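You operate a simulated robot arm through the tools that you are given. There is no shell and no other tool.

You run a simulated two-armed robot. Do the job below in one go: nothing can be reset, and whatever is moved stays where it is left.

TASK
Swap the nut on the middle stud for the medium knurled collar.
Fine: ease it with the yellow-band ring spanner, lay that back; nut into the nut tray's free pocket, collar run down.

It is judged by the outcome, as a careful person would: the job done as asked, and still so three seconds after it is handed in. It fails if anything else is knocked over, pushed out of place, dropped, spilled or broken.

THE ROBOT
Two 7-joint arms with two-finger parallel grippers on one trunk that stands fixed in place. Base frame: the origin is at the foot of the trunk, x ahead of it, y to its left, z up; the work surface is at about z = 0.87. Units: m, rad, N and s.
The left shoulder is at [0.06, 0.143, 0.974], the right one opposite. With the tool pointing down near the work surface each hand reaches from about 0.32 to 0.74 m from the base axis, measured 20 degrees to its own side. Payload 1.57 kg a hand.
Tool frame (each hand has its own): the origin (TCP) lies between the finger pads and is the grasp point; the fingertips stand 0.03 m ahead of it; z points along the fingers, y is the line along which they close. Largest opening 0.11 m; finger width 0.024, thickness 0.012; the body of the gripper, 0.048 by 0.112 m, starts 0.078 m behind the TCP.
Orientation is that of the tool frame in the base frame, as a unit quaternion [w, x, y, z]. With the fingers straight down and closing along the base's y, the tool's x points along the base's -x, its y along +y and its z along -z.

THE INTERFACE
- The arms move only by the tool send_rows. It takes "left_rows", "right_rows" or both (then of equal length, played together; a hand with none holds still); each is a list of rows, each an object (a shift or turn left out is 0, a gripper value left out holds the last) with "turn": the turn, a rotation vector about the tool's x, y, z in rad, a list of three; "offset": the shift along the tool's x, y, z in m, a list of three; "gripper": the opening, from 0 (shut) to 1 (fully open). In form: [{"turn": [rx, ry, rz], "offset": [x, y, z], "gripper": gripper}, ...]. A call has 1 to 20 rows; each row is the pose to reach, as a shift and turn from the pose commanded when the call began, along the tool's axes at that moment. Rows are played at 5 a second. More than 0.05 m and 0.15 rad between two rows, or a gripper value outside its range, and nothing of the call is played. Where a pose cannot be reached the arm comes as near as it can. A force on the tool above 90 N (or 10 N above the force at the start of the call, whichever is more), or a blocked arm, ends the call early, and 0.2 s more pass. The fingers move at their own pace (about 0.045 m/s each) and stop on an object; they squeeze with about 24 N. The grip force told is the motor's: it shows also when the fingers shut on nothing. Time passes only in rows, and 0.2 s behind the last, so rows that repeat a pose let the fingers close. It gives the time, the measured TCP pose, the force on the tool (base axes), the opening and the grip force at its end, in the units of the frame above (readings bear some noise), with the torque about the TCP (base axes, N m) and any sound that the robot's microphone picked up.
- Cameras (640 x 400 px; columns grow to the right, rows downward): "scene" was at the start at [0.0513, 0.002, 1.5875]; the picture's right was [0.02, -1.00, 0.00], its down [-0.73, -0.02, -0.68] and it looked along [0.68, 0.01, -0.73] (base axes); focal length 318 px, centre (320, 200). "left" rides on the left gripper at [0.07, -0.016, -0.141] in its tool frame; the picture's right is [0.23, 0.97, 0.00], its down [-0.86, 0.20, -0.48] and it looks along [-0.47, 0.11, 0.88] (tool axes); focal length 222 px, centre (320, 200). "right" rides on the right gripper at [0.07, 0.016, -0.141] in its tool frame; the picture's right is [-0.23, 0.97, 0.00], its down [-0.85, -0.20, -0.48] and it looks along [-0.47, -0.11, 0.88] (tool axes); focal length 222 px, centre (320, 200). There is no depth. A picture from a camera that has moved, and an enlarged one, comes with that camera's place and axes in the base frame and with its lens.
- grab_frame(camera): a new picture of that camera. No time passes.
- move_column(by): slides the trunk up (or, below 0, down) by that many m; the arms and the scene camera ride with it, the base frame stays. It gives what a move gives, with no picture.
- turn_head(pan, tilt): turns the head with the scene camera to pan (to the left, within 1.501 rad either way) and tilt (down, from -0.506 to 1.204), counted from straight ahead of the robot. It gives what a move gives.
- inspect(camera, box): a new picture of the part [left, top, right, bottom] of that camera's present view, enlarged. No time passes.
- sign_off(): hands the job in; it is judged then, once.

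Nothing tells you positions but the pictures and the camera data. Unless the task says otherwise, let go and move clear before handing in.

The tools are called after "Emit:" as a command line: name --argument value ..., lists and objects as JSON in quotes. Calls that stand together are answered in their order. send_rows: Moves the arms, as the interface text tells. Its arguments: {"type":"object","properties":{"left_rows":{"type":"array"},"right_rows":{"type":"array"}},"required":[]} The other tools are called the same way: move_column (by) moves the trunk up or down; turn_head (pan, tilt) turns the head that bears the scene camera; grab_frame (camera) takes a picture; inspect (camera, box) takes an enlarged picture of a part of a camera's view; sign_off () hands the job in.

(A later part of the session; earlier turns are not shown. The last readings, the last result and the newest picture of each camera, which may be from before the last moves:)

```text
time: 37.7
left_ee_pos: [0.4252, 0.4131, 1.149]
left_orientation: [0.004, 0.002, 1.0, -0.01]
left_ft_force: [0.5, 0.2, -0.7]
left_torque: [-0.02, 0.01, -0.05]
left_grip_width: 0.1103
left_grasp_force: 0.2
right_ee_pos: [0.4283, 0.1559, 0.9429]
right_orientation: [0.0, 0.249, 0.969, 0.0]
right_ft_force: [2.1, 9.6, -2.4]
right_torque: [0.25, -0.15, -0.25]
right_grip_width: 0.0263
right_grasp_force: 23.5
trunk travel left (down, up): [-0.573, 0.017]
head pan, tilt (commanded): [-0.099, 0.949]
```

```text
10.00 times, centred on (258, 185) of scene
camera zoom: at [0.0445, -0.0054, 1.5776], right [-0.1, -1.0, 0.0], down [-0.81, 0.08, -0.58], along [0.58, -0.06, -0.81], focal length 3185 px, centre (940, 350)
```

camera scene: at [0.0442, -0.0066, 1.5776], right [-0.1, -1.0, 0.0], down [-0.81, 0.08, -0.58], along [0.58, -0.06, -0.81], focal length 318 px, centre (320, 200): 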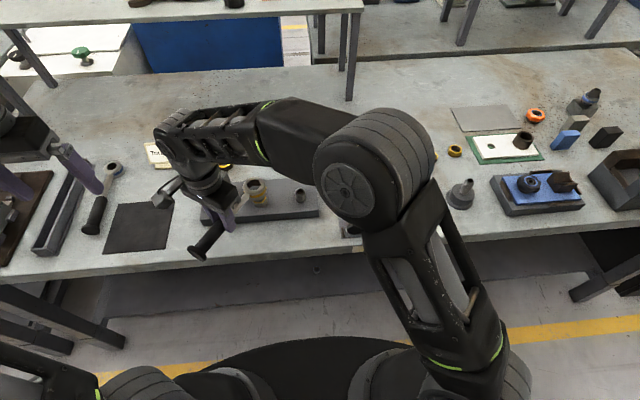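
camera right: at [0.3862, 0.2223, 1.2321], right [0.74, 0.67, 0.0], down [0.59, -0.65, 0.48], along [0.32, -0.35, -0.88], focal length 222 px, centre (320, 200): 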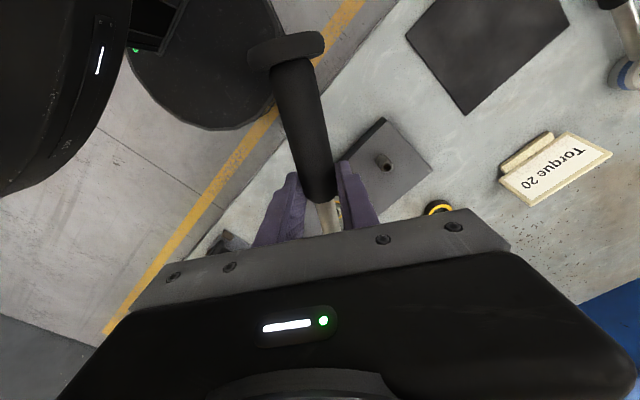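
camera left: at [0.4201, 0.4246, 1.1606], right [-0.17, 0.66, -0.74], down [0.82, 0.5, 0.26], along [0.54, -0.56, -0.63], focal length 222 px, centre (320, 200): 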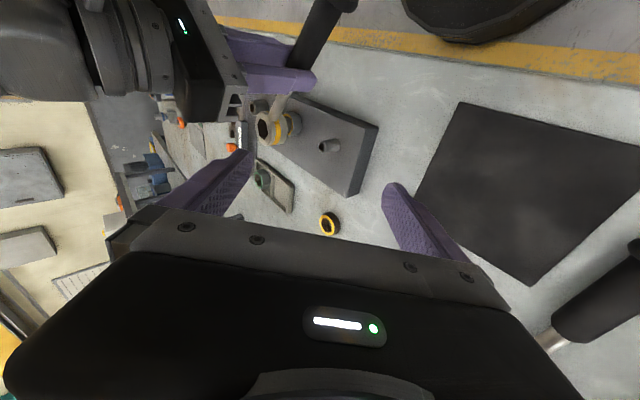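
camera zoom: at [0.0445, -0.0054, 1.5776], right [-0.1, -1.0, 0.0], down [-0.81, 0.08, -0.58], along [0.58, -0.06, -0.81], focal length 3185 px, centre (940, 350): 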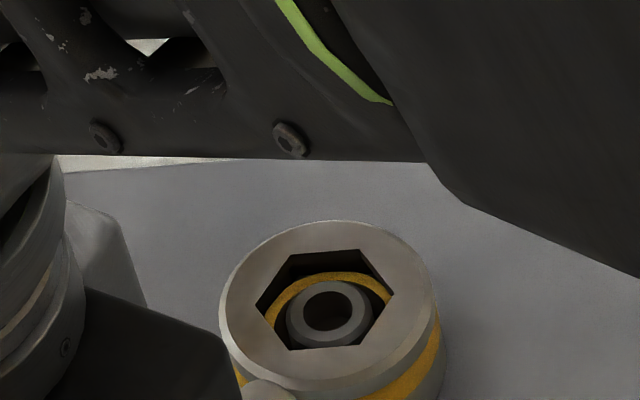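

It turns with a resisting load of about 10 N, roughly 1.1 N m. I continue the arc.

Emit:
send_rows --right_rows '[{"offset": [-0.00023, -0.00585, 0.0], "turn": [0, 0, -0.05]}, {"offset": [-0.00075, -0.01167, 0.0], "turn": [0, 0, -0.1]}, {"offset": [-0.00157, -0.01746, 0.0], "turn": [0, 0, -0.15]}, {"offset": [-0.00267, -0.02321, 0.0], "turn": [0, 0, -0.2]}, {"offset": [-0.00406, -0.02889, 0.0], "turn": [0, 0, -0.25]}, {"offset": [-0.00573, -0.0345, 0.0], "turn": [0, 0, -0.3]}, {"offset": [-0.00573, -0.0345, 0.0], "turn": [0, 0, -0.3]}]'

Emit:
inspect --camera "scene" --box '[230, 165, 286, 205]'

Emit:
grab_frame --camera "scene"

```text
time: 39.3
left_ee_pos: [0.4233, 0.4133, 1.1498]
left_orientation: [0.004, 0.001, 1.0, -0.01]
left_ft_force: [-0.5, -0.2, -0.1]
left_torque: [-0.01, -0.01, 0.0]
left_grip_width: 0.1101
left_grasp_force: 0.0
right_ee_pos: [0.4164, 0.1232, 0.9436]
right_orientation: [-0.001, 0.102, 0.995, -0.001]
right_ft_force: [-5.7, 5.9, -3.4]
right_torque: [0.11, 0.15, 0.17]
right_grip_width: 0.0262
right_grasp_force: 23.8
trunk travel left (down, up): [-0.573, 0.017]
head pan, tilt (commanded): [-0.099, 0.949]
```

```text
10.00 times, centred on (258, 185) of scene
camera zoom: at [0.0434, -0.0059, 1.5776], right [-0.1, -1.0, 0.0], down [-0.81, 0.08, -0.58], along [0.58, -0.06, -0.81], focal length 3185 px, centre (940, 350)
```

zoom: 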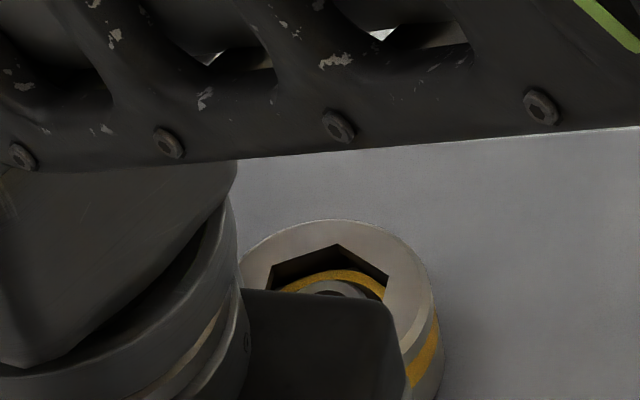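

```text
taken
camera scene: at [0.0434, -0.0059, 1.5776], right [-0.1, -1.0, 0.0], down [-0.81, 0.08, -0.58], along [0.58, -0.06, -0.81], focal length 318 px, centre (320, 200)
```

scene: 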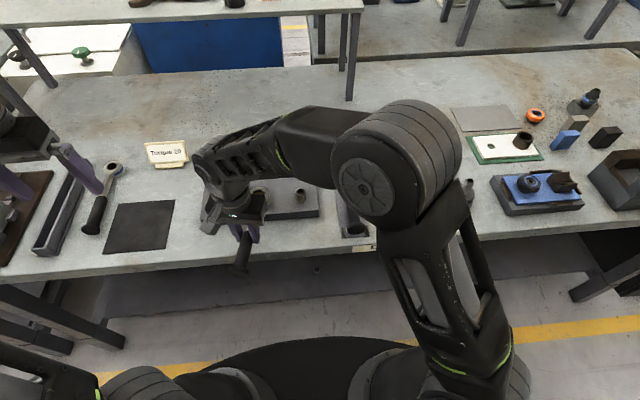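

About 23° done at a low load. I carry on to complete the 60° swing, with a slight outward trim to relieve the radial push.

Emit:
send_rows --right_rows '[{"offset": [-0.0002, -0.00935, 0.0], "turn": [0, 0, -0.08]}, {"offset": [-0.00126, -0.01862, 0.0], "turn": [0, 0, -0.16]}, {"offset": [-0.00316, -0.02776, 0.0], "turn": [0, 0, -0.24]}, {"offset": [-0.00587, -0.03671, 0.0], "turn": [0, 0, -0.32]}, {"offset": [-0.0093, -0.04543, 0.0], "turn": [0, 0, -0.4]}, {"offset": [-0.01341, -0.05384, 0.0], "turn": [0, 0, -0.48]}, {"offset": [-0.01817, -0.06189, 0.0], "turn": [0, 0, -0.56]}, {"offset": [-0.02357, -0.06953, 0.0], "turn": [0, 0, -0.64]}, {"offset": [-0.02357, -0.06953, 0.0], "turn": [0, 0, -0.64]}]'

Emit:
grab_frame --camera "scene"

Emit:
inspect --camera "scene" --box '[220, 165, 300, 225]'

```text
time: 41.3
left_ee_pos: [0.4245, 0.4137, 1.1506]
left_orientation: [0.003, 0.001, 1.0, -0.009]
left_ft_force: [-0.3, 0.9, -0.3]
left_torque: [0.01, 0.03, 0.0]
left_grip_width: 0.11
left_grasp_force: 0.2
right_ee_pos: [0.4258, 0.0502, 0.9428]
right_orientation: [0.0, -0.216, 0.976, -0.001]
right_ft_force: [-3.2, 2.6, -1.1]
right_torque: [0.17, -0.12, 0.45]
right_grip_width: 0.0267
right_grasp_force: 23.9
trunk travel left (down, up): [-0.573, 0.017]
head pan, tilt (commanded): [-0.099, 0.949]
```

```text
taken
camera scene: at [0.0436, -0.0064, 1.5776], right [-0.1, -1.0, 0.0], down [-0.81, 0.08, -0.58], along [0.58, -0.06, -0.81], focal length 318 px, centre (320, 200)
```

scene: 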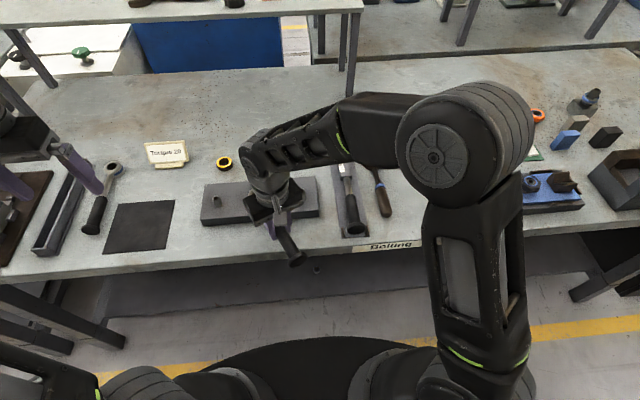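

```text
6.67 times, centred on (260, 195) of scene
camera zoom: at [0.0436, -0.0064, 1.5776], right [-0.1, -1.0, 0.0], down [-0.81, 0.08, -0.58], along [0.58, -0.06, -0.81], focal length 2123 px, centre (720, 233)
```

zoom: 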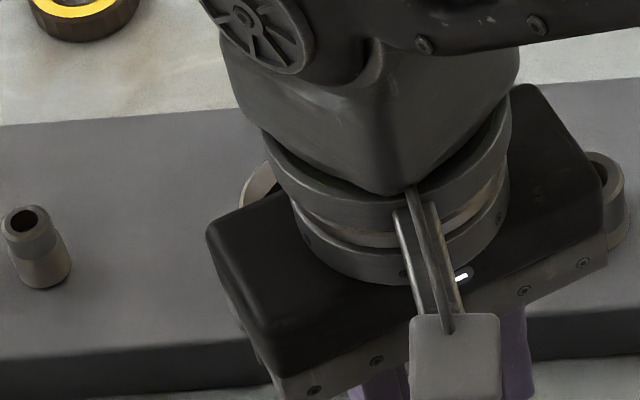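

The nut has been eased through about 60° with little force. I relieve the contact and lift the spanner straight off.

Emit:
send_rows --right_rows '[{"offset": [0.0, 0.003, 0.0], "turn": [0, 0, 0.026]}, {"offset": [0.0, 0.003, -0.004], "turn": [0, 0, 0.026]}, {"offset": [0.0, 0.003, -0.01], "turn": [0, 0, 0.026]}, {"offset": [0.0, 0.003, -0.018], "turn": [0, 0, 0.026]}, {"offset": [0.0, 0.003, -0.03], "turn": [0, 0, 0.026]}, {"offset": [0.0, 0.003, -0.05], "turn": [0, 0, 0.026]}, {"offset": [0.0, 0.003, -0.08], "turn": [0, 0, 0.026]}, {"offset": [0.0, 0.003, -0.11], "turn": [0, 0, 0.026]}, {"offset": [0.0, 0.003, -0.14], "turn": [0, 0, 0.026]}, {"offset": [0.0, 0.003, -0.14], "turn": [0, 0, 0.026]}]'

Emit:
grab_frame --camera "scene"

```text
time: 43.5
left_ee_pos: [0.4261, 0.4123, 1.148]
left_orientation: [0.002, 0.0, 1.0, -0.009]
left_ft_force: [0.0, -0.4, 0.1]
left_torque: [0.01, -0.02, 0.03]
left_grip_width: 0.1101
left_grasp_force: 0.0
right_ee_pos: [0.4273, 0.0529, 1.0836]
right_orientation: [-0.001, -0.202, 0.979, 0.001]
right_ft_force: [0.8, 0.6, -3.6]
right_torque: [0.01, 0.0, 0.0]
right_grip_width: 0.0263
right_grasp_force: 23.9
trunk travel left (down, up): [-0.573, 0.017]
head pan, tilt (commanded): [-0.099, 0.949]
```

```text
taken
camera scene: at [0.0445, -0.0066, 1.5775], right [-0.1, -1.0, 0.0], down [-0.81, 0.08, -0.58], along [0.58, -0.06, -0.81], focal length 318 px, centre (320, 200)
```

scene: 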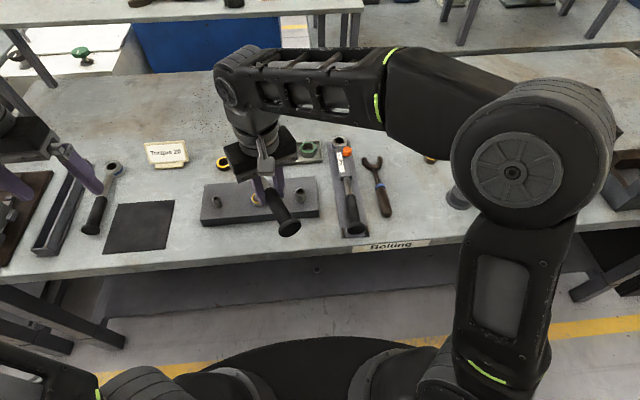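

The spanner is free. I carry it back to its original place above (0.576, -0.3185), with the handle square again.

Emit:
send_rows --right_rows '[{"offset": [0.001, -0.044, 0.0], "turn": [0, 0, 0.045]}, {"offset": [0.002, -0.088, 0.0], "turn": [0, 0, 0.09]}, {"offset": [0.0035, -0.132, 0.0], "turn": [0, 0, 0.135]}, {"offset": [0.0045, -0.176, 0.0], "turn": [0, 0, 0.18]}, {"offset": [0.0055, -0.22, 0.0], "turn": [0, 0, 0.225]}, {"offset": [0.007, -0.264, 0.0], "turn": [0, 0, 0.27]}, {"offset": [0.008, -0.308, 0.01], "turn": [0, 0, 0.315]}, {"offset": [0.009, -0.352, 0.02], "turn": [0, 0, 0.36]}, {"offset": [0.0103, -0.3999, 0.03], "turn": [0, 0, 0.4067]}, {"offset": [0.0103, -0.3999, 0.05], "turn": [0, 0, 0.4067]}, {"offset": [0.0103, -0.3999, 0.05], "turn": [0, 0, 0.4067]}]'

Emit:
grab_frame --camera "scene"

Emit:
inspect --camera "scene" --box '[236, 182, 284, 212]'

```text
time: 45.9
left_ee_pos: [0.4255, 0.4113, 1.1488]
left_orientation: [0.004, 0.001, 1.0, -0.008]
left_ft_force: [0.0, 0.6, 0.1]
left_torque: [0.0, 0.0, 0.01]
left_grip_width: 0.1101
left_grasp_force: 0.1
right_ee_pos: [0.5745, -0.321, 1.0297]
right_orientation: [-0.001, -0.001, 1.0, 0.0]
right_ft_force: [-0.1, 0.0, -3.6]
right_torque: [-0.01, -0.01, -0.03]
right_grip_width: 0.0263
right_grasp_force: 23.9
trunk travel left (down, up): [-0.573, 0.017]
head pan, tilt (commanded): [-0.099, 0.949]
```

```text
taken
camera scene: at [0.0445, -0.0075, 1.5775], right [-0.1, -0.99, 0.0], down [-0.81, 0.08, -0.58], along [0.58, -0.06, -0.81], focal length 318 px, centre (320, 200)
```

scene: 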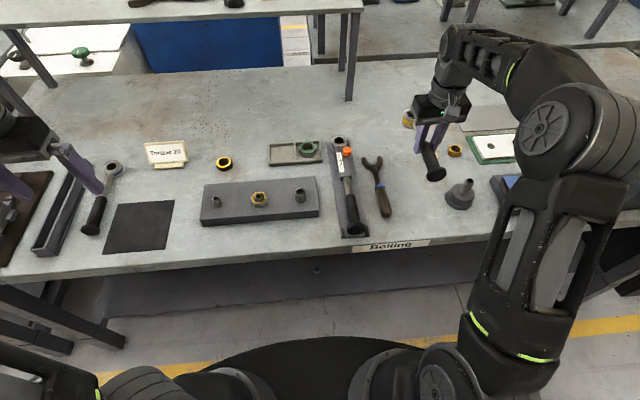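

```text
13.33 times, centred on (260, 197) of scene
camera zoom: at [0.0445, -0.0075, 1.5775], right [-0.1, -0.99, 0.0], down [-0.81, 0.08, -0.58], along [0.58, -0.06, -0.81], focal length 4247 px, centre (1120, 240)
```

zoom: 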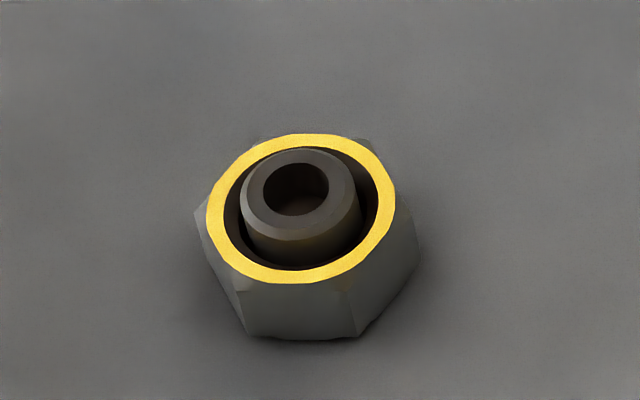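

The nut is visibly raised slightly and still on the stud; the plate has not shifted. I trim the spanner's position and lower it toward the bench.

Emit:
send_rows --right_rows '[{"offset": [-0.001, 0.0015, 0.02]}, {"offset": [-0.001, 0.0015, 0.05]}, {"offset": [-0.001, 0.0015, 0.08]}, {"offset": [-0.001, 0.0015, 0.105]}, {"offset": [-0.001, 0.0015, 0.113]}, {"offset": [-0.001, 0.0015, 0.113]}, {"offset": [-0.001, 0.0015, 0.113]}]'

Emit:
inspect --camera "scene" --box '[370, 130, 450, 220]'

```text
time: 47.5
left_ee_pos: [0.4252, 0.4133, 1.1488]
left_orientation: [0.003, 0.001, 1.0, -0.009]
left_ft_force: [-0.5, -0.8, 0.2]
left_torque: [-0.01, 0.0, 0.01]
left_grip_width: 0.1098
left_grasp_force: 0.1
right_ee_pos: [0.5761, -0.3181, 0.9205]
right_orientation: [-0.001, -0.001, 1.0, 0.0]
right_ft_force: [0.5, 0.3, -3.5]
right_torque: [-0.02, -0.01, -0.01]
right_grip_width: 0.0263
right_grasp_force: 24.0
trunk travel left (down, up): [-0.573, 0.017]
head pan, tilt (commanded): [-0.099, 0.949]
```

```text
4.44 times, centred on (410, 175) of scene
camera zoom: at [0.0443, -0.0071, 1.5776], right [-0.1, -1.0, 0.0], down [-0.81, 0.08, -0.58], along [0.58, -0.06, -0.81], focal length 1416 px, centre (-80, 311)
```

zoom: 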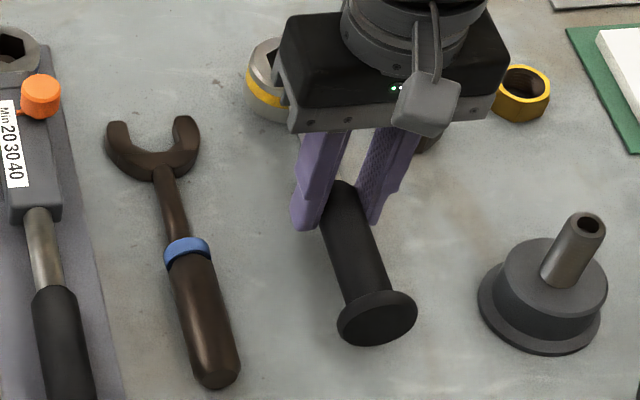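

Emit:
send_rows --right_rows '[{"offset": [0.0, 0.0, 0.006]}, {"offset": [0.0, 0.0, 0.011]}, {"offset": [0.0, 0.0, 0.013]}, {"offset": [0.0, 0.0, 0.0145]}, {"offset": [0.0, 0.0, 0.0145]}]'

Emit:
inspect --camera "scene" --box '[370, 130, 450, 220]'

```text
time: 48.7
left_ee_pos: [0.4258, 0.4132, 1.1489]
left_orientation: [0.005, 0.001, 1.0, -0.009]
left_ft_force: [0.3, 0.5, -0.8]
left_torque: [0.0, 0.0, 0.02]
left_grip_width: 0.1099
left_grasp_force: 0.2
right_ee_pos: [0.5757, -0.3188, 0.9085]
right_orientation: [0.003, 0.0, 1.0, 0.0]
right_ft_force: [0.8, -2.6, 20.2]
right_torque: [-0.06, 0.15, 0.03]
right_grip_width: 0.0262
right_grasp_force: 23.7
trunk travel left (down, up): [-0.573, 0.017]
head pan, tilt (commanded): [-0.099, 0.949]
```

```text
4.44 times, centred on (410, 175) of scene
camera zoom: at [0.0421, -0.0063, 1.5779], right [-0.1, -0.99, 0.0], down [-0.81, 0.08, -0.58], along [0.58, -0.06, -0.81], focal length 1416 px, centre (-80, 311)
```

zoom: 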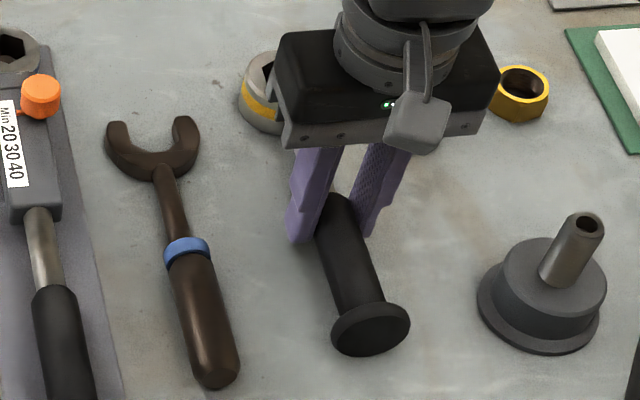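

It is on the bench. I ease off the push, open the fingers and lift clear.

Emit:
send_rows --right_rows '[{"offset": [0.0, 0.0, -0.0015]}, {"offset": [0.0, 0.0, -0.0015]}, {"offset": [0.0, 0.0, -0.0015], "gripper": 0.3}, {"offset": [0.0, 0.0, -0.0015], "gripper": 0.45}, {"offset": [0.0, 0.0, -0.0015], "gripper": 0.55}, {"offset": [0.0, 0.0, -0.0015], "gripper": 0.55}, {"offset": [0.0, 0.0, -0.0015], "gripper": 0.55}]'

Emit:
send_rows --right_rows '[{"offset": [0.0, 0.0, -0.02]}, {"offset": [0.0, 0.0, -0.05]}, {"offset": [0.0, 0.0, -0.09]}, {"offset": [0.0, 0.0, -0.13]}, {"offset": [0.04, 0.0, -0.17]}, {"offset": [0.08, 0.0, -0.2]}, {"offset": [0.12, -0.02, -0.22]}, {"offset": [0.15, -0.05, -0.22]}, {"offset": [0.17, -0.07, -0.22]}, {"offset": [0.17, -0.07, -0.22]}]'

Emit:
grab_frame --camera "scene"

Emit:
inspect --camera "scene" --box '[380, 130, 508, 210]'

```text
time: 50.3
left_ee_pos: [0.4252, 0.413, 1.1493]
left_orientation: [0.004, 0.001, 1.0, -0.009]
left_ft_force: [-0.1, 0.2, 0.1]
left_torque: [-0.01, 0.04, 0.0]
left_grip_width: 0.1099
left_grasp_force: 0.0
right_ee_pos: [0.5757, -0.3179, 0.9065]
right_orientation: [-0.001, -0.002, 1.0, 0.0]
right_ft_force: [-0.3, 0.7, 0.6]
right_torque: [-0.03, 0.0, -0.01]
right_grip_width: 0.0603
right_grasp_force: 0.1
trunk travel left (down, up): [-0.573, 0.017]
head pan, tilt (commanded): [-0.099, 0.949]
```

```text
refused: row 5 steps farther than a row can; nothing moved
```

```text
taken
camera scene: at [0.044, -0.0069, 1.5776], right [-0.1, -1.0, 0.0], down [-0.81, 0.08, -0.58], along [0.58, -0.06, -0.81], focal length 318 px, centre (320, 200)
```

scene: 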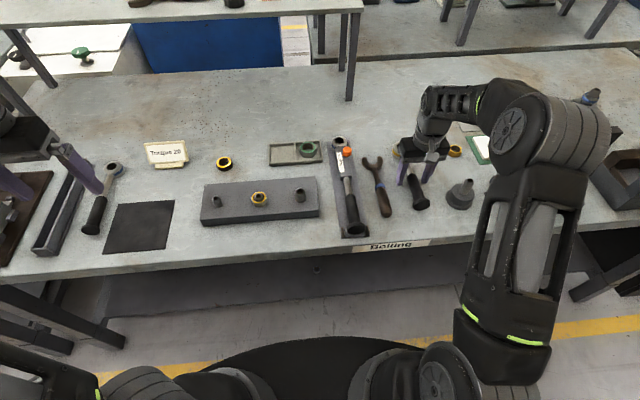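

```text
5.00 times, centred on (444, 170) of scene
camera zoom: at [0.044, -0.0069, 1.5776], right [-0.1, -1.0, 0.0], down [-0.81, 0.08, -0.58], along [0.58, -0.06, -0.81], focal length 1593 px, centre (-300, 350)
```

zoom: 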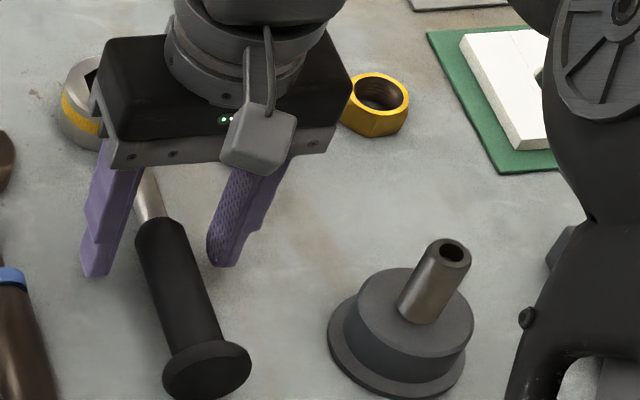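

Emit:
send_rows --right_rows '[{"offset": [0.0, 0.0, -0.02]}, {"offset": [0.0, 0.0, -0.05]}, {"offset": [0.0, 0.0, -0.09]}, {"offset": [0.0, 0.0, -0.13]}, {"offset": [0.03, 0.0, -0.16]}, {"offset": [0.06, 0.0, -0.19]}, {"offset": [0.09, -0.01, -0.21]}, {"offset": [0.12, -0.03, -0.22]}, {"offset": [0.15, -0.05, -0.22]}, {"offset": [0.15, -0.05, -0.22]}]'

Emit:
grab_frame --camera "scene"

Emit:
inspect --camera "scene" --box '[380, 130, 508, 210]'

```text
time: 52.5
left_ee_pos: [0.426, 0.4127, 1.1479]
left_orientation: [0.004, 0.0, 1.0, -0.008]
left_ft_force: [1.5, 0.4, 0.7]
left_torque: [-0.01, -0.02, 0.02]
left_grip_width: 0.1099
left_grasp_force: 0.1
right_ee_pos: [0.4261, -0.3675, 1.1255]
right_orientation: [-0.001, -0.001, 1.0, 0.0]
right_ft_force: [0.8, 0.6, -0.3]
right_torque: [-0.04, 0.06, 0.0]
right_grip_width: 0.0607
right_grasp_force: 0.1
trunk travel left (down, up): [-0.573, 0.017]
head pan, tilt (commanded): [-0.099, 0.949]
```

```text
taken
camera scene: at [0.0447, -0.0066, 1.5775], right [-0.1, -1.0, 0.0], down [-0.81, 0.08, -0.58], along [0.58, -0.06, -0.81], focal length 318 px, centre (320, 200)
```

scene: 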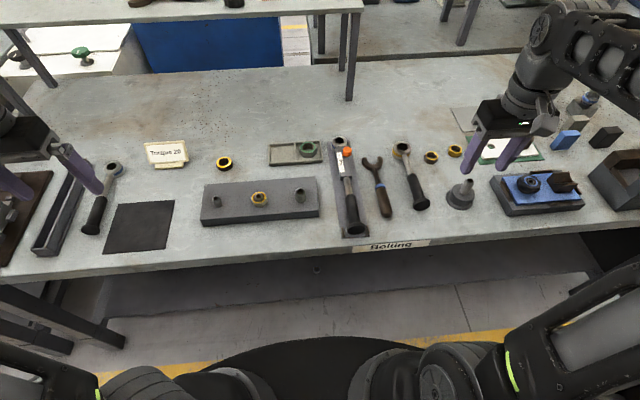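

```text
5.00 times, centred on (444, 170) of scene
camera zoom: at [0.0447, -0.0066, 1.5775], right [-0.1, -1.0, 0.0], down [-0.81, 0.08, -0.58], along [0.58, -0.06, -0.81], focal length 1593 px, centre (-300, 350)
```

zoom: 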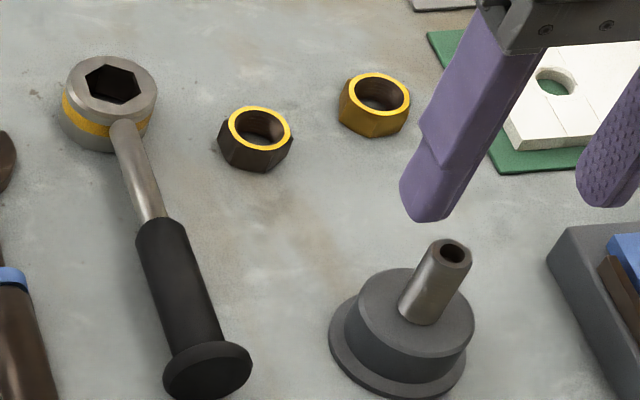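

The spanner lies back where it was. Now the left hand goes to the nut: I hover above it first, fingers part-open, correcting its small roll.

Emit:
send_rows --left_rows '[{"offset": [-0.01, -0.04, 0.0], "turn": [-0.018, 0.008, -0.002], "gripper": 0.65}, {"offset": [-0.02, -0.085, 0.0], "turn": [-0.018, 0.008, -0.002]}, {"offset": [-0.03, -0.13, 0.0], "turn": [-0.018, 0.008, -0.002]}, {"offset": [-0.04, -0.175, 0.005], "turn": [-0.018, 0.008, -0.002]}, {"offset": [-0.055, -0.215, 0.015], "turn": [-0.018, 0.008, -0.002]}, {"offset": [-0.07, -0.25, 0.03], "turn": [-0.018, 0.008, -0.002]}, {"offset": [-0.085, -0.28, 0.055], "turn": [-0.018, 0.008, -0.002]}, {"offset": [-0.1, -0.305, 0.085], "turn": [-0.018, 0.008, -0.002]}, {"offset": [-0.107, -0.313, 0.119], "turn": [-0.018, 0.008, -0.002]}, {"offset": [-0.107, -0.313, 0.119], "turn": [-0.018, 0.008, -0.002]}]'

Emit:
grab_frame --camera "left"

Emit:
inspect --camera "left" --box '[280, 120, 360, 200]'

```text
time: 54.7
left_ee_pos: [0.5333, 0.0994, 1.0284]
left_orientation: [0.0, -0.001, 1.0, 0.01]
left_ft_force: [-0.1, 0.6, -0.4]
left_torque: [0.03, 0.02, -0.01]
left_grip_width: 0.0716
left_grasp_force: 0.0
right_ee_pos: [0.4253, -0.3672, 1.1267]
right_orientation: [0.0, -0.001, 1.0, 0.0]
right_ft_force: [0.3, 1.1, -0.2]
right_torque: [0.0, 0.01, -0.02]
right_grip_width: 0.0605
right_grasp_force: 0.0
trunk travel left (down, up): [-0.573, 0.017]
head pan, tilt (commanded): [-0.099, 0.949]
```

```text
taken
camera left: at [0.4655, 0.0795, 1.1725], right [-0.23, 0.97, 0.02], down [0.85, 0.19, 0.48], along [0.47, 0.13, -0.88], focal length 222 px, centre (320, 200)
```

left: 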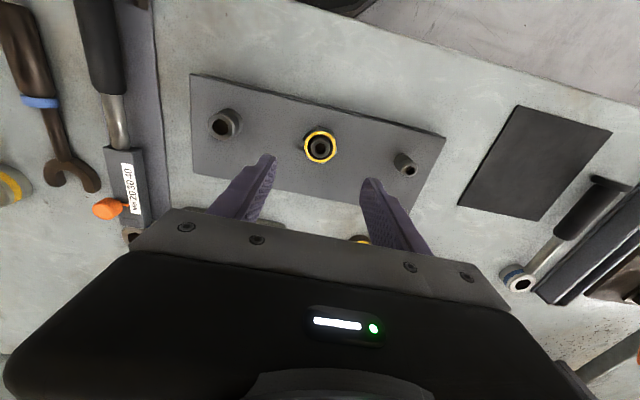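

```text
5.00 times, centred on (320, 160) of left
camera zoom: at [0.4655, 0.0795, 1.1725], right [-0.23, 0.97, 0.02], down [0.85, 0.19, 0.48], along [0.47, 0.13, -0.88], focal length 1111 px, centre (320, 400)
```

zoom: 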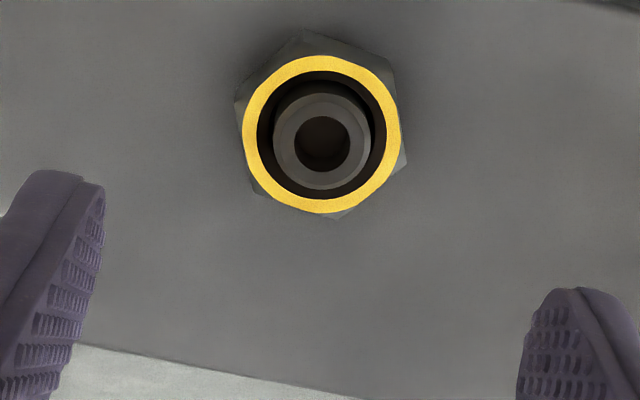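

The view puts the nut at about (0.532, 0.1003). I fix the slight roll, centre over it, then test turning the wrist clockwise to gain unscrewing range.

Emit:
send_rows --left_rows '[{"offset": [0.003, 0.002, 0.0], "turn": [0.02, 0, 0.002]}, {"offset": [0.003, 0.002, 0.0], "turn": [0.02, 0, 0.002]}, {"offset": [0.003, 0.002, 0.0], "turn": [0.02, 0, 0.002]}]'

Emit:
send_rows --left_rows '[{"turn": [0, 0, 0.14]}, {"turn": [0, 0, 0.28]}, {"turn": [0, 0, 0.42]}, {"turn": [0, 0, 0.56]}, {"turn": [0, 0, 0.7]}, {"turn": [0, 0, 0.84]}, {"turn": [0, 0, 0.98]}, {"turn": [0, 0, 1.12]}, {"turn": [0, 0, 1.26]}, {"turn": [0, 0, 1.4]}, {"turn": [0, 0, 1.54]}, {"turn": [0, 0, 1.682]}, {"turn": [0, 0, 1.682]}, {"turn": [0, 0, 1.682]}]'

Emit:
grab_frame --camera "left"

Emit:
grab_frame --camera "scene"

```text
time: 55.5
left_ee_pos: [0.5302, 0.1014, 1.0298]
left_orientation: [-0.001, 0.001, 1.0, 0.0]
left_ft_force: [0.8, -0.1, 0.6]
left_torque: [0.04, 0.01, -0.01]
left_grip_width: 0.0714
left_grasp_force: 0.1
right_ee_pos: [0.4248, -0.3668, 1.1259]
right_orientation: [-0.001, -0.001, 1.0, 0.0]
right_ft_force: [0.2, -0.3, 0.5]
right_torque: [0.0, -0.05, 0.0]
right_grip_width: 0.0605
right_grasp_force: 0.1
trunk travel left (down, up): [-0.573, 0.017]
head pan, tilt (commanded): [-0.099, 0.949]
```

```text
time: 58.5
left_ee_pos: [0.5312, 0.1017, 1.0307]
left_orientation: [-0.001, 0.746, 0.666, -0.001]
left_ft_force: [0.4, 0.0, 0.2]
left_torque: [-0.01, -0.01, -0.04]
left_grip_width: 0.0715
left_grasp_force: 0.1
right_ee_pos: [0.4255, -0.3677, 1.1254]
right_orientation: [0.0, -0.001, 1.0, 0.0]
right_ft_force: [-0.2, 0.1, 0.2]
right_torque: [-0.03, 0.01, 0.01]
right_grip_width: 0.0605
right_grasp_force: 0.1
trunk travel left (down, up): [-0.573, 0.017]
head pan, tilt (commanded): [-0.099, 0.949]
```

```text
taken
camera left: at [0.5229, 0.1734, 1.1725], right [0.99, 0.12, 0.0], down [0.1, -0.87, 0.48], along [0.05, -0.48, -0.88], focal length 222 px, centre (320, 200)
```

left: 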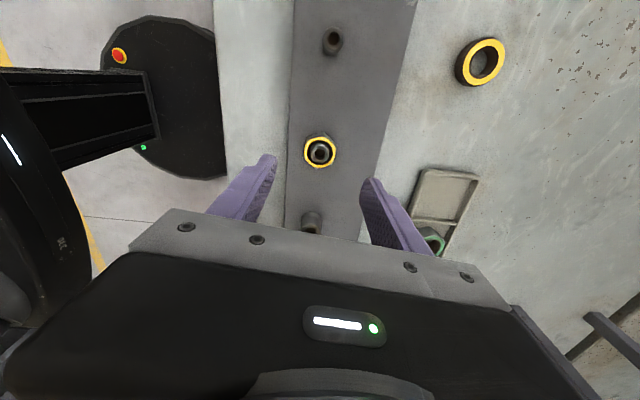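

```text
taken
camera scene: at [0.044, -0.007, 1.5776], right [-0.1, -1.0, 0.0], down [-0.81, 0.08, -0.58], along [0.58, -0.06, -0.81], focal length 318 px, centre (320, 200)
```

scene: 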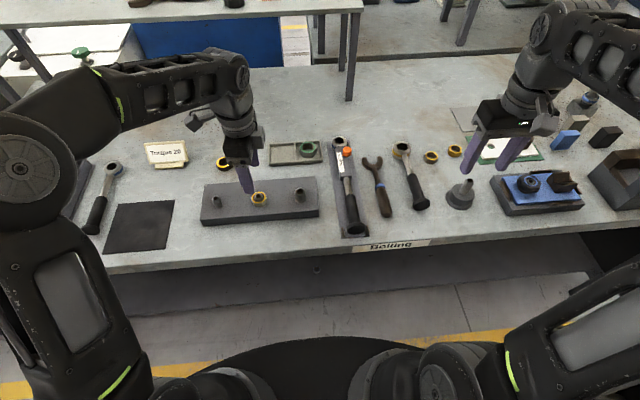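

The wrist reached -96° cleanly. I zoom in to check the nut's flats against the finger pads.

Emit:
inspect --camera "left" --box '[280, 110, 360, 190]'

```text
5.00 times, centred on (320, 150) of left
camera zoom: at [0.5229, 0.1734, 1.1725], right [0.99, 0.12, 0.0], down [0.1, -0.87, 0.48], along [0.05, -0.48, -0.88], focal length 1111 px, centre (320, 450)
```

zoom: 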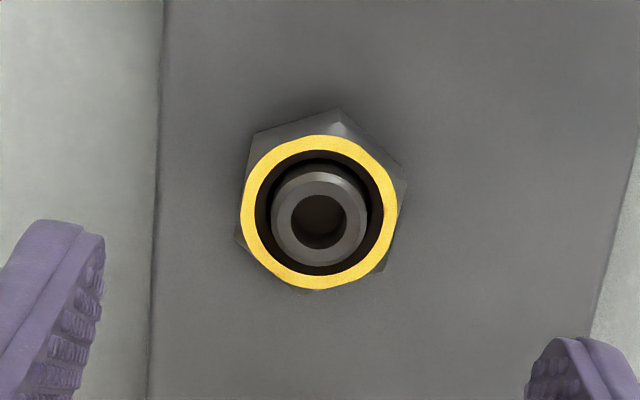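

The pads line up with two flats within a few degrees. I centre and descend around the nut, then close gently.

Emit:
send_rows --left_rows '[{"offset": [-0.0016, 0.0008, 0.02]}, {"offset": [-0.0016, 0.0008, 0.045]}, {"offset": [-0.0016, 0.0008, 0.065]}, {"offset": [-0.0016, 0.0008, 0.08]}, {"offset": [-0.0016, 0.0008, 0.087]}, {"offset": [-0.0016, 0.0008, 0.087]}]'

Emit:
grab_frame --camera "left"

Emit:
inspect --camera "scene" --box '[220, 165, 300, 225]'

```text
time: 59.9
left_ee_pos: [0.5302, 0.1001, 0.9421]
left_orientation: [-0.001, 0.746, 0.666, -0.001]
left_ft_force: [0.3, 0.5, 0.4]
left_torque: [0.01, -0.02, 0.0]
left_grip_width: 0.0713
left_grasp_force: 0.0
right_ee_pos: [0.4246, -0.3678, 1.1265]
right_orientation: [0.0, -0.002, 1.0, 0.0]
right_ft_force: [1.0, -0.2, -0.1]
right_torque: [0.0, -0.02, 0.0]
right_grip_width: 0.0606
right_grasp_force: 0.1
trunk travel left (down, up): [-0.573, 0.017]
head pan, tilt (commanded): [-0.099, 0.949]
```

```text
taken
camera left: at [0.5228, 0.1721, 1.0852], right [0.99, 0.12, 0.0], down [0.1, -0.87, 0.48], along [0.06, -0.48, -0.88], focal length 222 px, centre (320, 200)
```

left: 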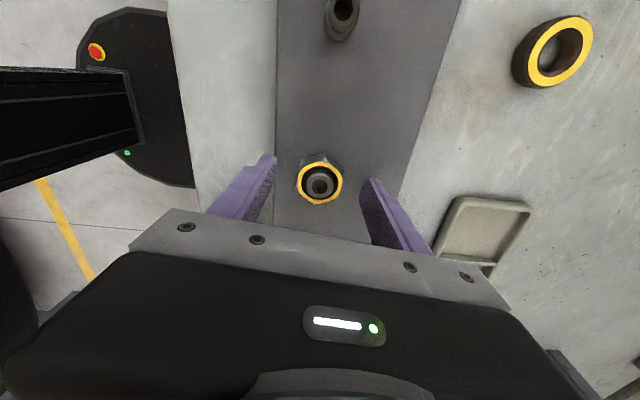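

```text
6.67 times, centred on (260, 195) of scene
camera zoom: at [0.044, -0.007, 1.5776], right [-0.1, -1.0, 0.0], down [-0.81, 0.08, -0.58], along [0.58, -0.06, -0.81], focal length 2123 px, centre (720, 233)
```

zoom: 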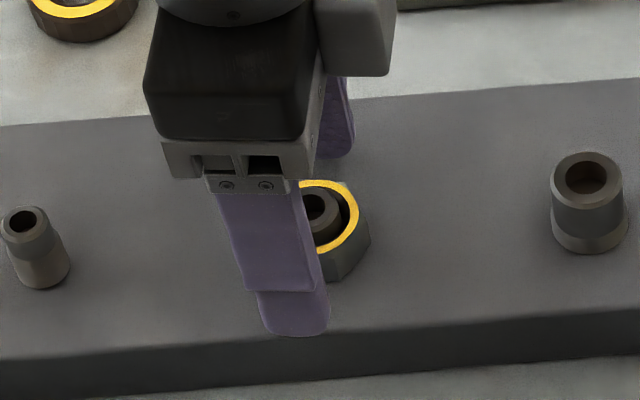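

Centred: the ring sits exactly where the pad midpoint projects. I close on the nut.

Emit:
send_rows --left_rows '[{"gripper": 0.3}, {"gripper": 0.2}, {"gripper": 0.0}, {"gripper": 0.0}, {"gripper": 0.0}]'

Emit:
inspect --camera "left" --box '[260, 130, 380, 230]'

```text
time: 61.1
left_ee_pos: [0.5315, 0.1008, 0.9439]
left_orientation: [0.0, 0.746, 0.666, 0.0]
left_ft_force: [-0.1, 0.6, 0.4]
left_torque: [0.02, -0.01, 0.0]
left_grip_width: 0.0357
left_grasp_force: 23.6
right_ee_pos: [0.4252, -0.3674, 1.1258]
right_orientation: [-0.001, -0.001, 1.0, 0.0]
right_ft_force: [-0.6, 0.2, -0.2]
right_torque: [0.01, -0.06, -0.01]
right_grip_width: 0.0606
right_grasp_force: 0.0
trunk travel left (down, up): [-0.573, 0.017]
head pan, tilt (commanded): [-0.099, 0.949]
```

```text
4.00 times, centred on (320, 180) of left
camera zoom: at [0.5227, 0.1719, 1.0854], right [0.99, 0.12, 0.0], down [0.1, -0.87, 0.48], along [0.06, -0.48, -0.88], focal length 888 px, centre (320, 280)
```

zoom: 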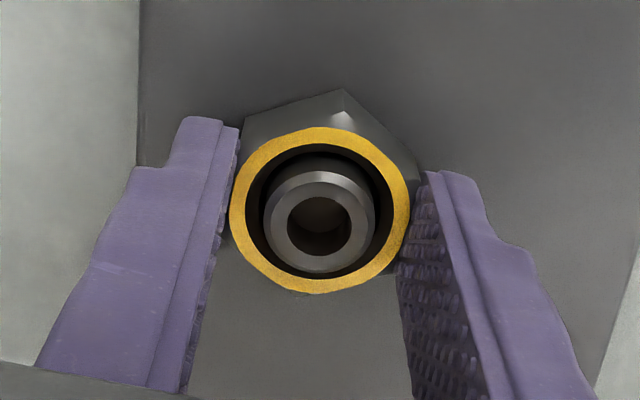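

A clean grip across the flats at 36 mm. I start unscrewing with a small turn to feel the friction and the lead.

Emit:
send_rows --left_rows '[{"turn": [0, 0, -0.1], "offset": [0, 0, -0.0001]}, {"turn": [0, 0, -0.2], "offset": [0, 0, -0.0002]}, {"turn": [0, 0, -0.3], "offset": [0, 0, -0.0003]}, {"turn": [0, 0, -0.4], "offset": [0, 0, -0.0004]}, {"turn": [0, 0, -0.4], "offset": [0, 0, -0.0004]}]'

Emit:
inspect --camera "left" --box '[260, 130, 380, 230]'

```text
time: 62.3
left_ee_pos: [0.5293, 0.1003, 0.9418]
left_orientation: [-0.001, 0.597, 0.802, -0.001]
left_ft_force: [-3.9, -1.5, -2.5]
left_torque: [-0.17, 0.03, 0.03]
left_grip_width: 0.0357
left_grasp_force: 23.7
right_ee_pos: [0.4256, -0.367, 1.1254]
right_orientation: [-0.001, -0.001, 1.0, 0.0]
right_ft_force: [-0.4, 0.0, -0.1]
right_torque: [0.02, -0.01, -0.01]
right_grip_width: 0.0606
right_grasp_force: 0.2
trunk travel left (down, up): [-0.573, 0.017]
head pan, tilt (commanded): [-0.099, 0.949]
```

```text
4.00 times, centred on (320, 180) of left
camera zoom: at [0.4955, 0.1629, 1.0859], right [0.87, 0.5, 0.0], down [0.44, -0.76, 0.48], along [0.24, -0.42, -0.88], focal length 888 px, centre (320, 280)
```

zoom: 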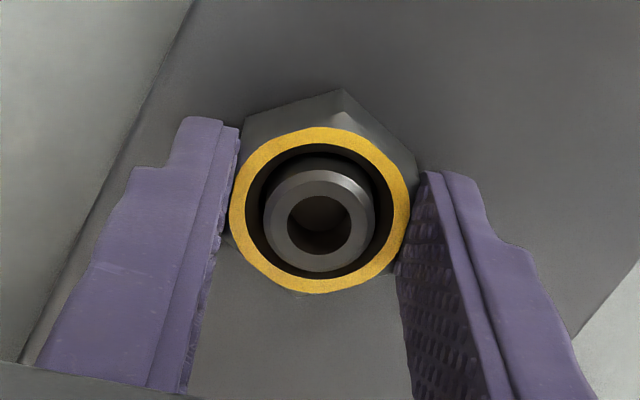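

The nut follows the fingers with no slip and little force. I keep turning.

Emit:
send_rows --left_rows '[{"turn": [0, 0, -0.14], "offset": [0, 0, -0.0001]}, {"turn": [0, 0, -0.28], "offset": [0, 0, -0.0002]}, {"turn": [0, 0, -0.42], "offset": [0, 0, -0.0003]}, {"turn": [0, 0, -0.56], "offset": [0, 0, -0.0004]}, {"turn": [0, 0, -0.7], "offset": [0, 0, -0.0005]}, {"turn": [0, 0, -0.84], "offset": [0, 0, -0.0006]}, {"turn": [0, 0, -0.98], "offset": [0, 0, -0.0007]}, {"turn": [0, 0, -1.12], "offset": [0, 0, -0.0008]}, {"turn": [0, 0, -1.26], "offset": [0, 0, -0.0009]}, {"turn": [0, 0, -1.4], "offset": [0, 0, -0.001]}, {"turn": [0, 0, -1.4], "offset": [0, 0, -0.001]}]'

Emit:
inspect --camera "left" --box '[260, 130, 380, 230]'

```text
time: 64.7
left_ee_pos: [0.5292, 0.1009, 0.9442]
left_orientation: [-0.002, -0.06, 0.998, 0.0]
left_ft_force: [-11.0, -4.5, -2.2]
left_torque: [-0.15, 0.32, 0.01]
left_grip_width: 0.0358
left_grasp_force: 24.5
right_ee_pos: [0.4247, -0.3676, 1.126]
right_orientation: [0.001, -0.001, 1.0, 0.002]
right_ft_force: [0.1, -0.8, 0.1]
right_torque: [-0.01, -0.01, -0.01]
right_grip_width: 0.0602
right_grasp_force: 0.0
trunk travel left (down, up): [-0.573, 0.017]
head pan, tilt (commanded): [-0.099, 0.949]
```

```text
4.00 times, centred on (320, 180) of left
camera zoom: at [0.4633, 0.0756, 1.0878], right [-0.34, 0.94, 0.0], down [0.83, 0.3, 0.48], along [0.45, 0.16, -0.88], focal length 888 px, centre (320, 280)
```

zoom: 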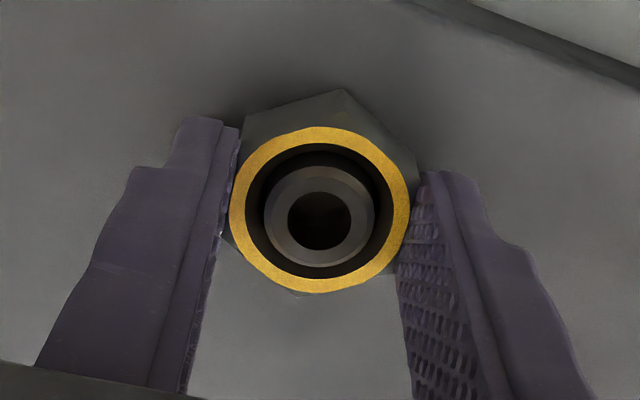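

The nut climbs roughly 8 mm per turn. I continue with matching lift and a small sideways trim to relieve the 12 N side load.

Emit:
send_rows --left_rows '[{"turn": [0, 0, -0.14], "offset": [0.0004, -0.0001, -0.0002]}, {"turn": [0, 0, -0.28], "offset": [0.0008, -0.0002, -0.0004]}, {"turn": [0, 0, -0.42], "offset": [0.0008, -0.0002, -0.0006]}, {"turn": [0, 0, -0.56], "offset": [0.0008, -0.0002, -0.0008]}, {"turn": [0, 0, -0.7], "offset": [0.0008, -0.0002, -0.001]}, {"turn": [0, 0, -0.84], "offset": [0.0008, -0.0002, -0.0011]}, {"turn": [0, 0, -0.98], "offset": [0.0008, -0.0002, -0.0013]}, {"turn": [0, 0, -1.12], "offset": [0.0008, -0.0002, -0.0015]}, {"turn": [0, 0, -1.26], "offset": [0.0008, -0.0002, -0.0017]}, {"turn": [0, 0, -1.26], "offset": [0.0008, -0.0002, -0.0017]}]'

Emit:
inspect --camera "left" --box '[260, 130, 380, 230]'

Emit:
inspect --camera "scene" --box '[200, 150, 328, 230]'

```text
time: 66.9
left_ee_pos: [0.5304, 0.0986, 0.947]
left_orientation: [0.0, -0.637, 0.771, 0.002]
left_ft_force: [-2.2, -5.9, 4.2]
left_torque: [-0.27, 0.01, 0.04]
left_grip_width: 0.0357
left_grasp_force: 23.9
right_ee_pos: [0.4252, -0.3673, 1.1263]
right_orientation: [0.001, -0.001, 1.0, 0.002]
right_ft_force: [-0.1, -0.1, 0.2]
right_torque: [0.01, -0.02, -0.02]
right_grip_width: 0.0606
right_grasp_force: 0.1
trunk travel left (down, up): [-0.573, 0.017]
head pan, tilt (commanded): [-0.099, 0.949]
```

```text
4.00 times, centred on (320, 180) of left
camera zoom: at [0.5335, 0.0281, 1.0893], right [-1.0, -0.04, 0.0], down [-0.03, 0.88, 0.48], along [-0.02, 0.48, -0.88], focal length 888 px, centre (320, 280)
```

zoom: 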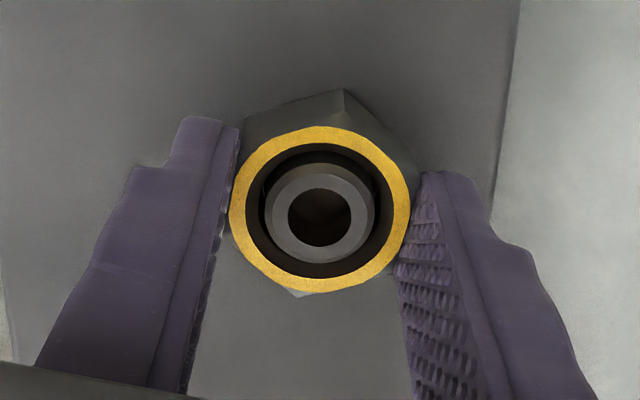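

```text
5.00 times, centred on (264, 190) of scene
camera zoom: at [0.0433, -0.008, 1.5776], right [-0.1, -0.99, 0.0], down [-0.81, 0.08, -0.58], along [0.58, -0.06, -0.81], focal length 1593 px, centre (600, 250)
```

zoom: 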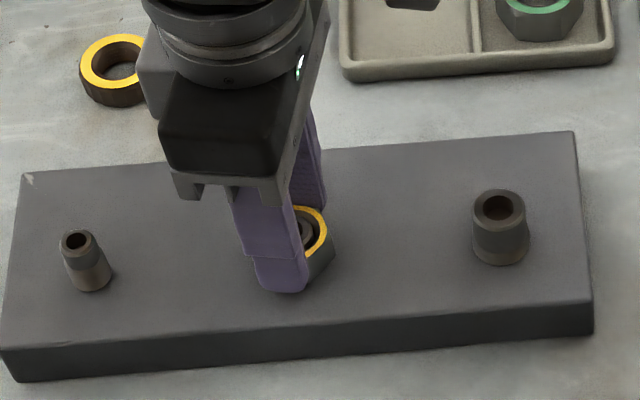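

The nut keeps climbing. I release, rotate the wrist back 180° around it, and re-grip.

Emit:
send_rows --left_rows '[{"gripper": 0.3}, {"gripper": 0.5}, {"gripper": 0.65}, {"gripper": 0.65}]'

Emit:
send_rows --left_rows '[{"turn": [0, 0, 0.14]}, {"turn": [0, 0, 0.28]}, {"turn": [0, 0, 0.42]}, {"turn": [0, 0, 0.56]}, {"turn": [0, 0, 0.7]}, {"turn": [0, 0, 0.84]}, {"turn": [0, 0, 0.98]}, {"turn": [0, 0, 1.12]}, {"turn": [0, 0, 1.26]}, {"turn": [0, 0, 1.4]}, {"turn": [0, 0, 1.54]}, {"turn": [0, 0, 1.68]}, {"turn": [0, 0, 1.82]}, {"turn": [0, 0, 1.96]}, {"turn": [0, 0, 2.1]}, {"turn": [0, 0, 2.24]}, {"turn": [0, 0, 2.38]}, {"turn": [0, 0, 2.52]}, {"turn": [0, 0, 2.66]}, {"turn": [0, 0, 2.8]}]'

Emit:
send_rows --left_rows '[{"turn": [0, 0, 0.14]}, {"turn": [0, 0, 0.28]}, {"turn": [0, 0, 0.3416]}, {"turn": [0, 0, 0.3416]}, {"turn": [0, 0, 0.3416]}]'

Emit:
inspect --camera "left" --box '[240, 110, 400, 230]'

Emit:
inspect --camera "scene" --box '[200, 150, 328, 230]'

```text
time: 67.9
left_ee_pos: [0.5313, 0.1001, 0.9464]
left_orientation: [0.0, -0.636, 0.772, 0.001]
left_ft_force: [-0.2, 0.1, -0.6]
left_torque: [-0.02, -0.05, 0.03]
left_grip_width: 0.0716
left_grasp_force: 0.0
right_ee_pos: [0.425, -0.3676, 1.1263]
right_orientation: [-0.001, -0.001, 1.0, 0.0]
right_ft_force: [0.7, -0.8, 0.2]
right_torque: [0.01, -0.01, 0.03]
right_grip_width: 0.0602
right_grasp_force: 0.0
trunk travel left (down, up): [-0.573, 0.017]
head pan, tilt (commanded): [-0.099, 0.949]
```

```text
time: 72.1
left_ee_pos: [0.5307, 0.1011, 0.9457]
left_orientation: [0.0, 0.653, 0.758, 0.0]
left_ft_force: [0.2, -0.6, -0.3]
left_torque: [0.03, -0.02, 0.0]
left_grip_width: 0.0714
left_grasp_force: 0.1
right_ee_pos: [0.426, -0.3671, 1.1242]
right_orientation: [-0.001, -0.001, 1.0, 0.0]
right_ft_force: [0.5, -1.5, -0.9]
right_torque: [0.0, 0.01, -0.01]
right_grip_width: 0.0606
right_grasp_force: 0.1
trunk travel left (down, up): [-0.573, 0.017]
head pan, tilt (commanded): [-0.099, 0.949]
```

```text
time: 73.3
left_ee_pos: [0.5303, 0.1017, 0.9455]
left_orientation: [-0.001, 0.772, 0.635, -0.001]
left_ft_force: [-0.1, 0.1, 0.3]
left_torque: [0.01, -0.03, 0.03]
left_grip_width: 0.0714
left_grasp_force: 0.0
right_ee_pos: [0.4258, -0.3675, 1.1264]
right_orientation: [-0.001, -0.001, 1.0, -0.001]
right_ft_force: [0.5, 0.7, -0.5]
right_torque: [-0.01, 0.0, 0.0]
right_grip_width: 0.0604
right_grasp_force: 0.0
trunk travel left (down, up): [-0.573, 0.017]
head pan, tilt (commanded): [-0.099, 0.949]
```

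```text
3.33 times, centred on (320, 170) of left
camera zoom: at [0.528, 0.1726, 1.0883], right [1.0, 0.04, 0.0], down [0.03, -0.88, 0.48], along [0.02, -0.48, -0.88], focal length 740 px, centre (320, 300)
```

zoom: 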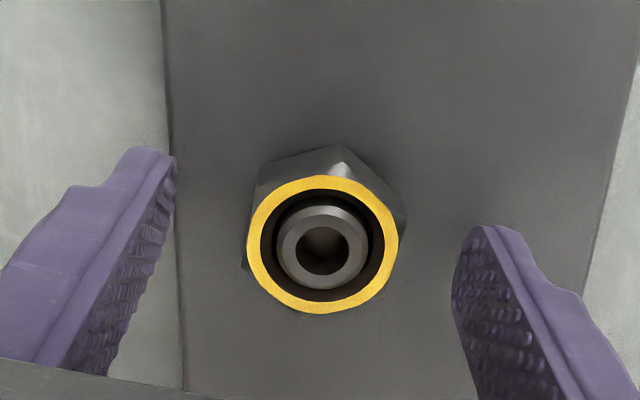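

```text
5.00 times, centred on (264, 190) of scene
camera zoom: at [0.044, -0.007, 1.5776], right [-0.1, -1.0, 0.0], down [-0.81, 0.08, -0.58], along [0.58, -0.06, -0.81], focal length 1593 px, centre (600, 250)
```

zoom: 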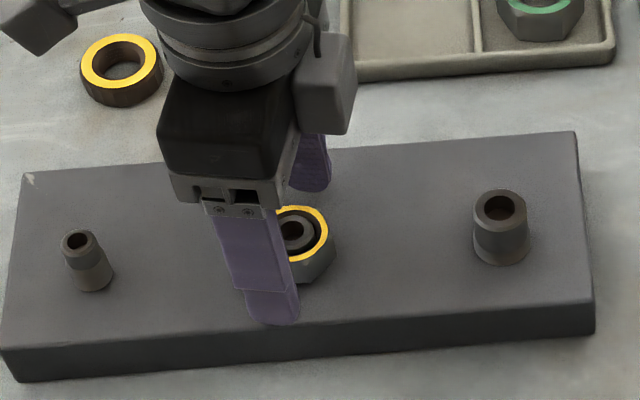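

Nut stayed put. I trim 1 mm, close again and make the next turn with about 8 mm per turn of lift.

Emit:
send_rows --left_rows '[{"offset": [0.0003, 0.001, 0.001], "gripper": 0.5}, {"offset": [0.0003, 0.001, 0.001], "gripper": 0.2}, {"offset": [0.0003, 0.001, 0.001], "gripper": 0.0}, {"offset": [0.0003, 0.001, 0.001], "gripper": 0.0}, {"offset": [0.0003, 0.001, 0.001], "gripper": 0.0}]'

Emit:
send_rows --left_rows '[{"turn": [0, 0, -0.14], "offset": [0, 0, -0.0002]}, {"turn": [0, 0, -0.28], "offset": [0, 0, -0.0004]}, {"turn": [0, 0, -0.42], "offset": [0, 0, -0.0005]}, {"turn": [0, 0, -0.56], "offset": [0, 0, -0.0007]}, {"turn": [0, 0, -0.7], "offset": [0, 0, -0.0009]}, {"turn": [0, 0, -0.84], "offset": [0, 0, -0.0011]}, {"turn": [0, 0, -0.98], "offset": [0, 0, -0.0012]}, {"turn": [0, 0, -1.12], "offset": [0, 0, -0.0014]}, {"turn": [0, 0, -1.26], "offset": [0, 0, -0.0016]}, {"turn": [0, 0, -1.4], "offset": [0, 0, -0.0018]}, {"turn": [0, 0, -1.54], "offset": [0, 0, -0.002]}, {"turn": [0, 0, -1.54], "offset": [0, 0, -0.002]}]'

Emit:
inspect --camera "left" --box '[260, 130, 380, 230]'

```text
time: 74.5
left_ee_pos: [0.53, 0.1012, 0.9453]
left_orientation: [0.0, 0.772, 0.636, -0.001]
left_ft_force: [-2.2, 1.5, 0.0]
left_torque: [0.02, 0.04, -0.01]
left_grip_width: 0.0356
left_grasp_force: 24.7
right_ee_pos: [0.4251, -0.3666, 1.1268]
right_orientation: [0.0, -0.001, 1.0, -0.001]
right_ft_force: [-0.5, -0.3, 0.1]
right_torque: [0.01, -0.02, 0.01]
right_grip_width: 0.0603
right_grasp_force: 0.1
trunk travel left (down, up): [-0.573, 0.017]
head pan, tilt (commanded): [-0.099, 0.949]
```

```text
time: 77.1
left_ee_pos: [0.5312, 0.1007, 0.9461]
left_orientation: [0.0, 0.111, 0.994, -0.001]
left_ft_force: [0.5, 0.0, -0.6]
left_torque: [0.0, -0.02, 0.0]
left_grip_width: 0.0355
left_grasp_force: 23.7
right_ee_pos: [0.426, -0.3668, 1.1259]
right_orientation: [-0.001, -0.001, 1.0, 0.001]
right_ft_force: [-0.2, -0.4, -0.2]
right_torque: [-0.01, 0.0, 0.03]
right_grip_width: 0.0603
right_grasp_force: 0.0
trunk travel left (down, up): [-0.573, 0.017]
head pan, tilt (commanded): [-0.099, 0.949]
```

```text
4.00 times, centred on (320, 180) of left
camera zoom: at [0.4603, 0.1005, 1.0895], right [-0.01, 1.0, 0.0], down [0.88, 0.01, 0.48], along [0.48, 0.0, -0.88], focal length 888 px, centre (320, 280)
```

zoom: 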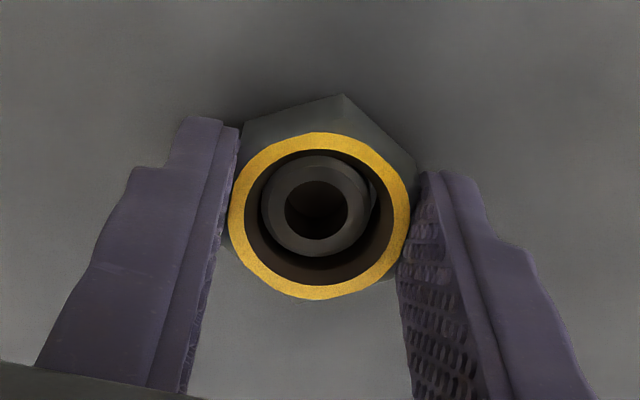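

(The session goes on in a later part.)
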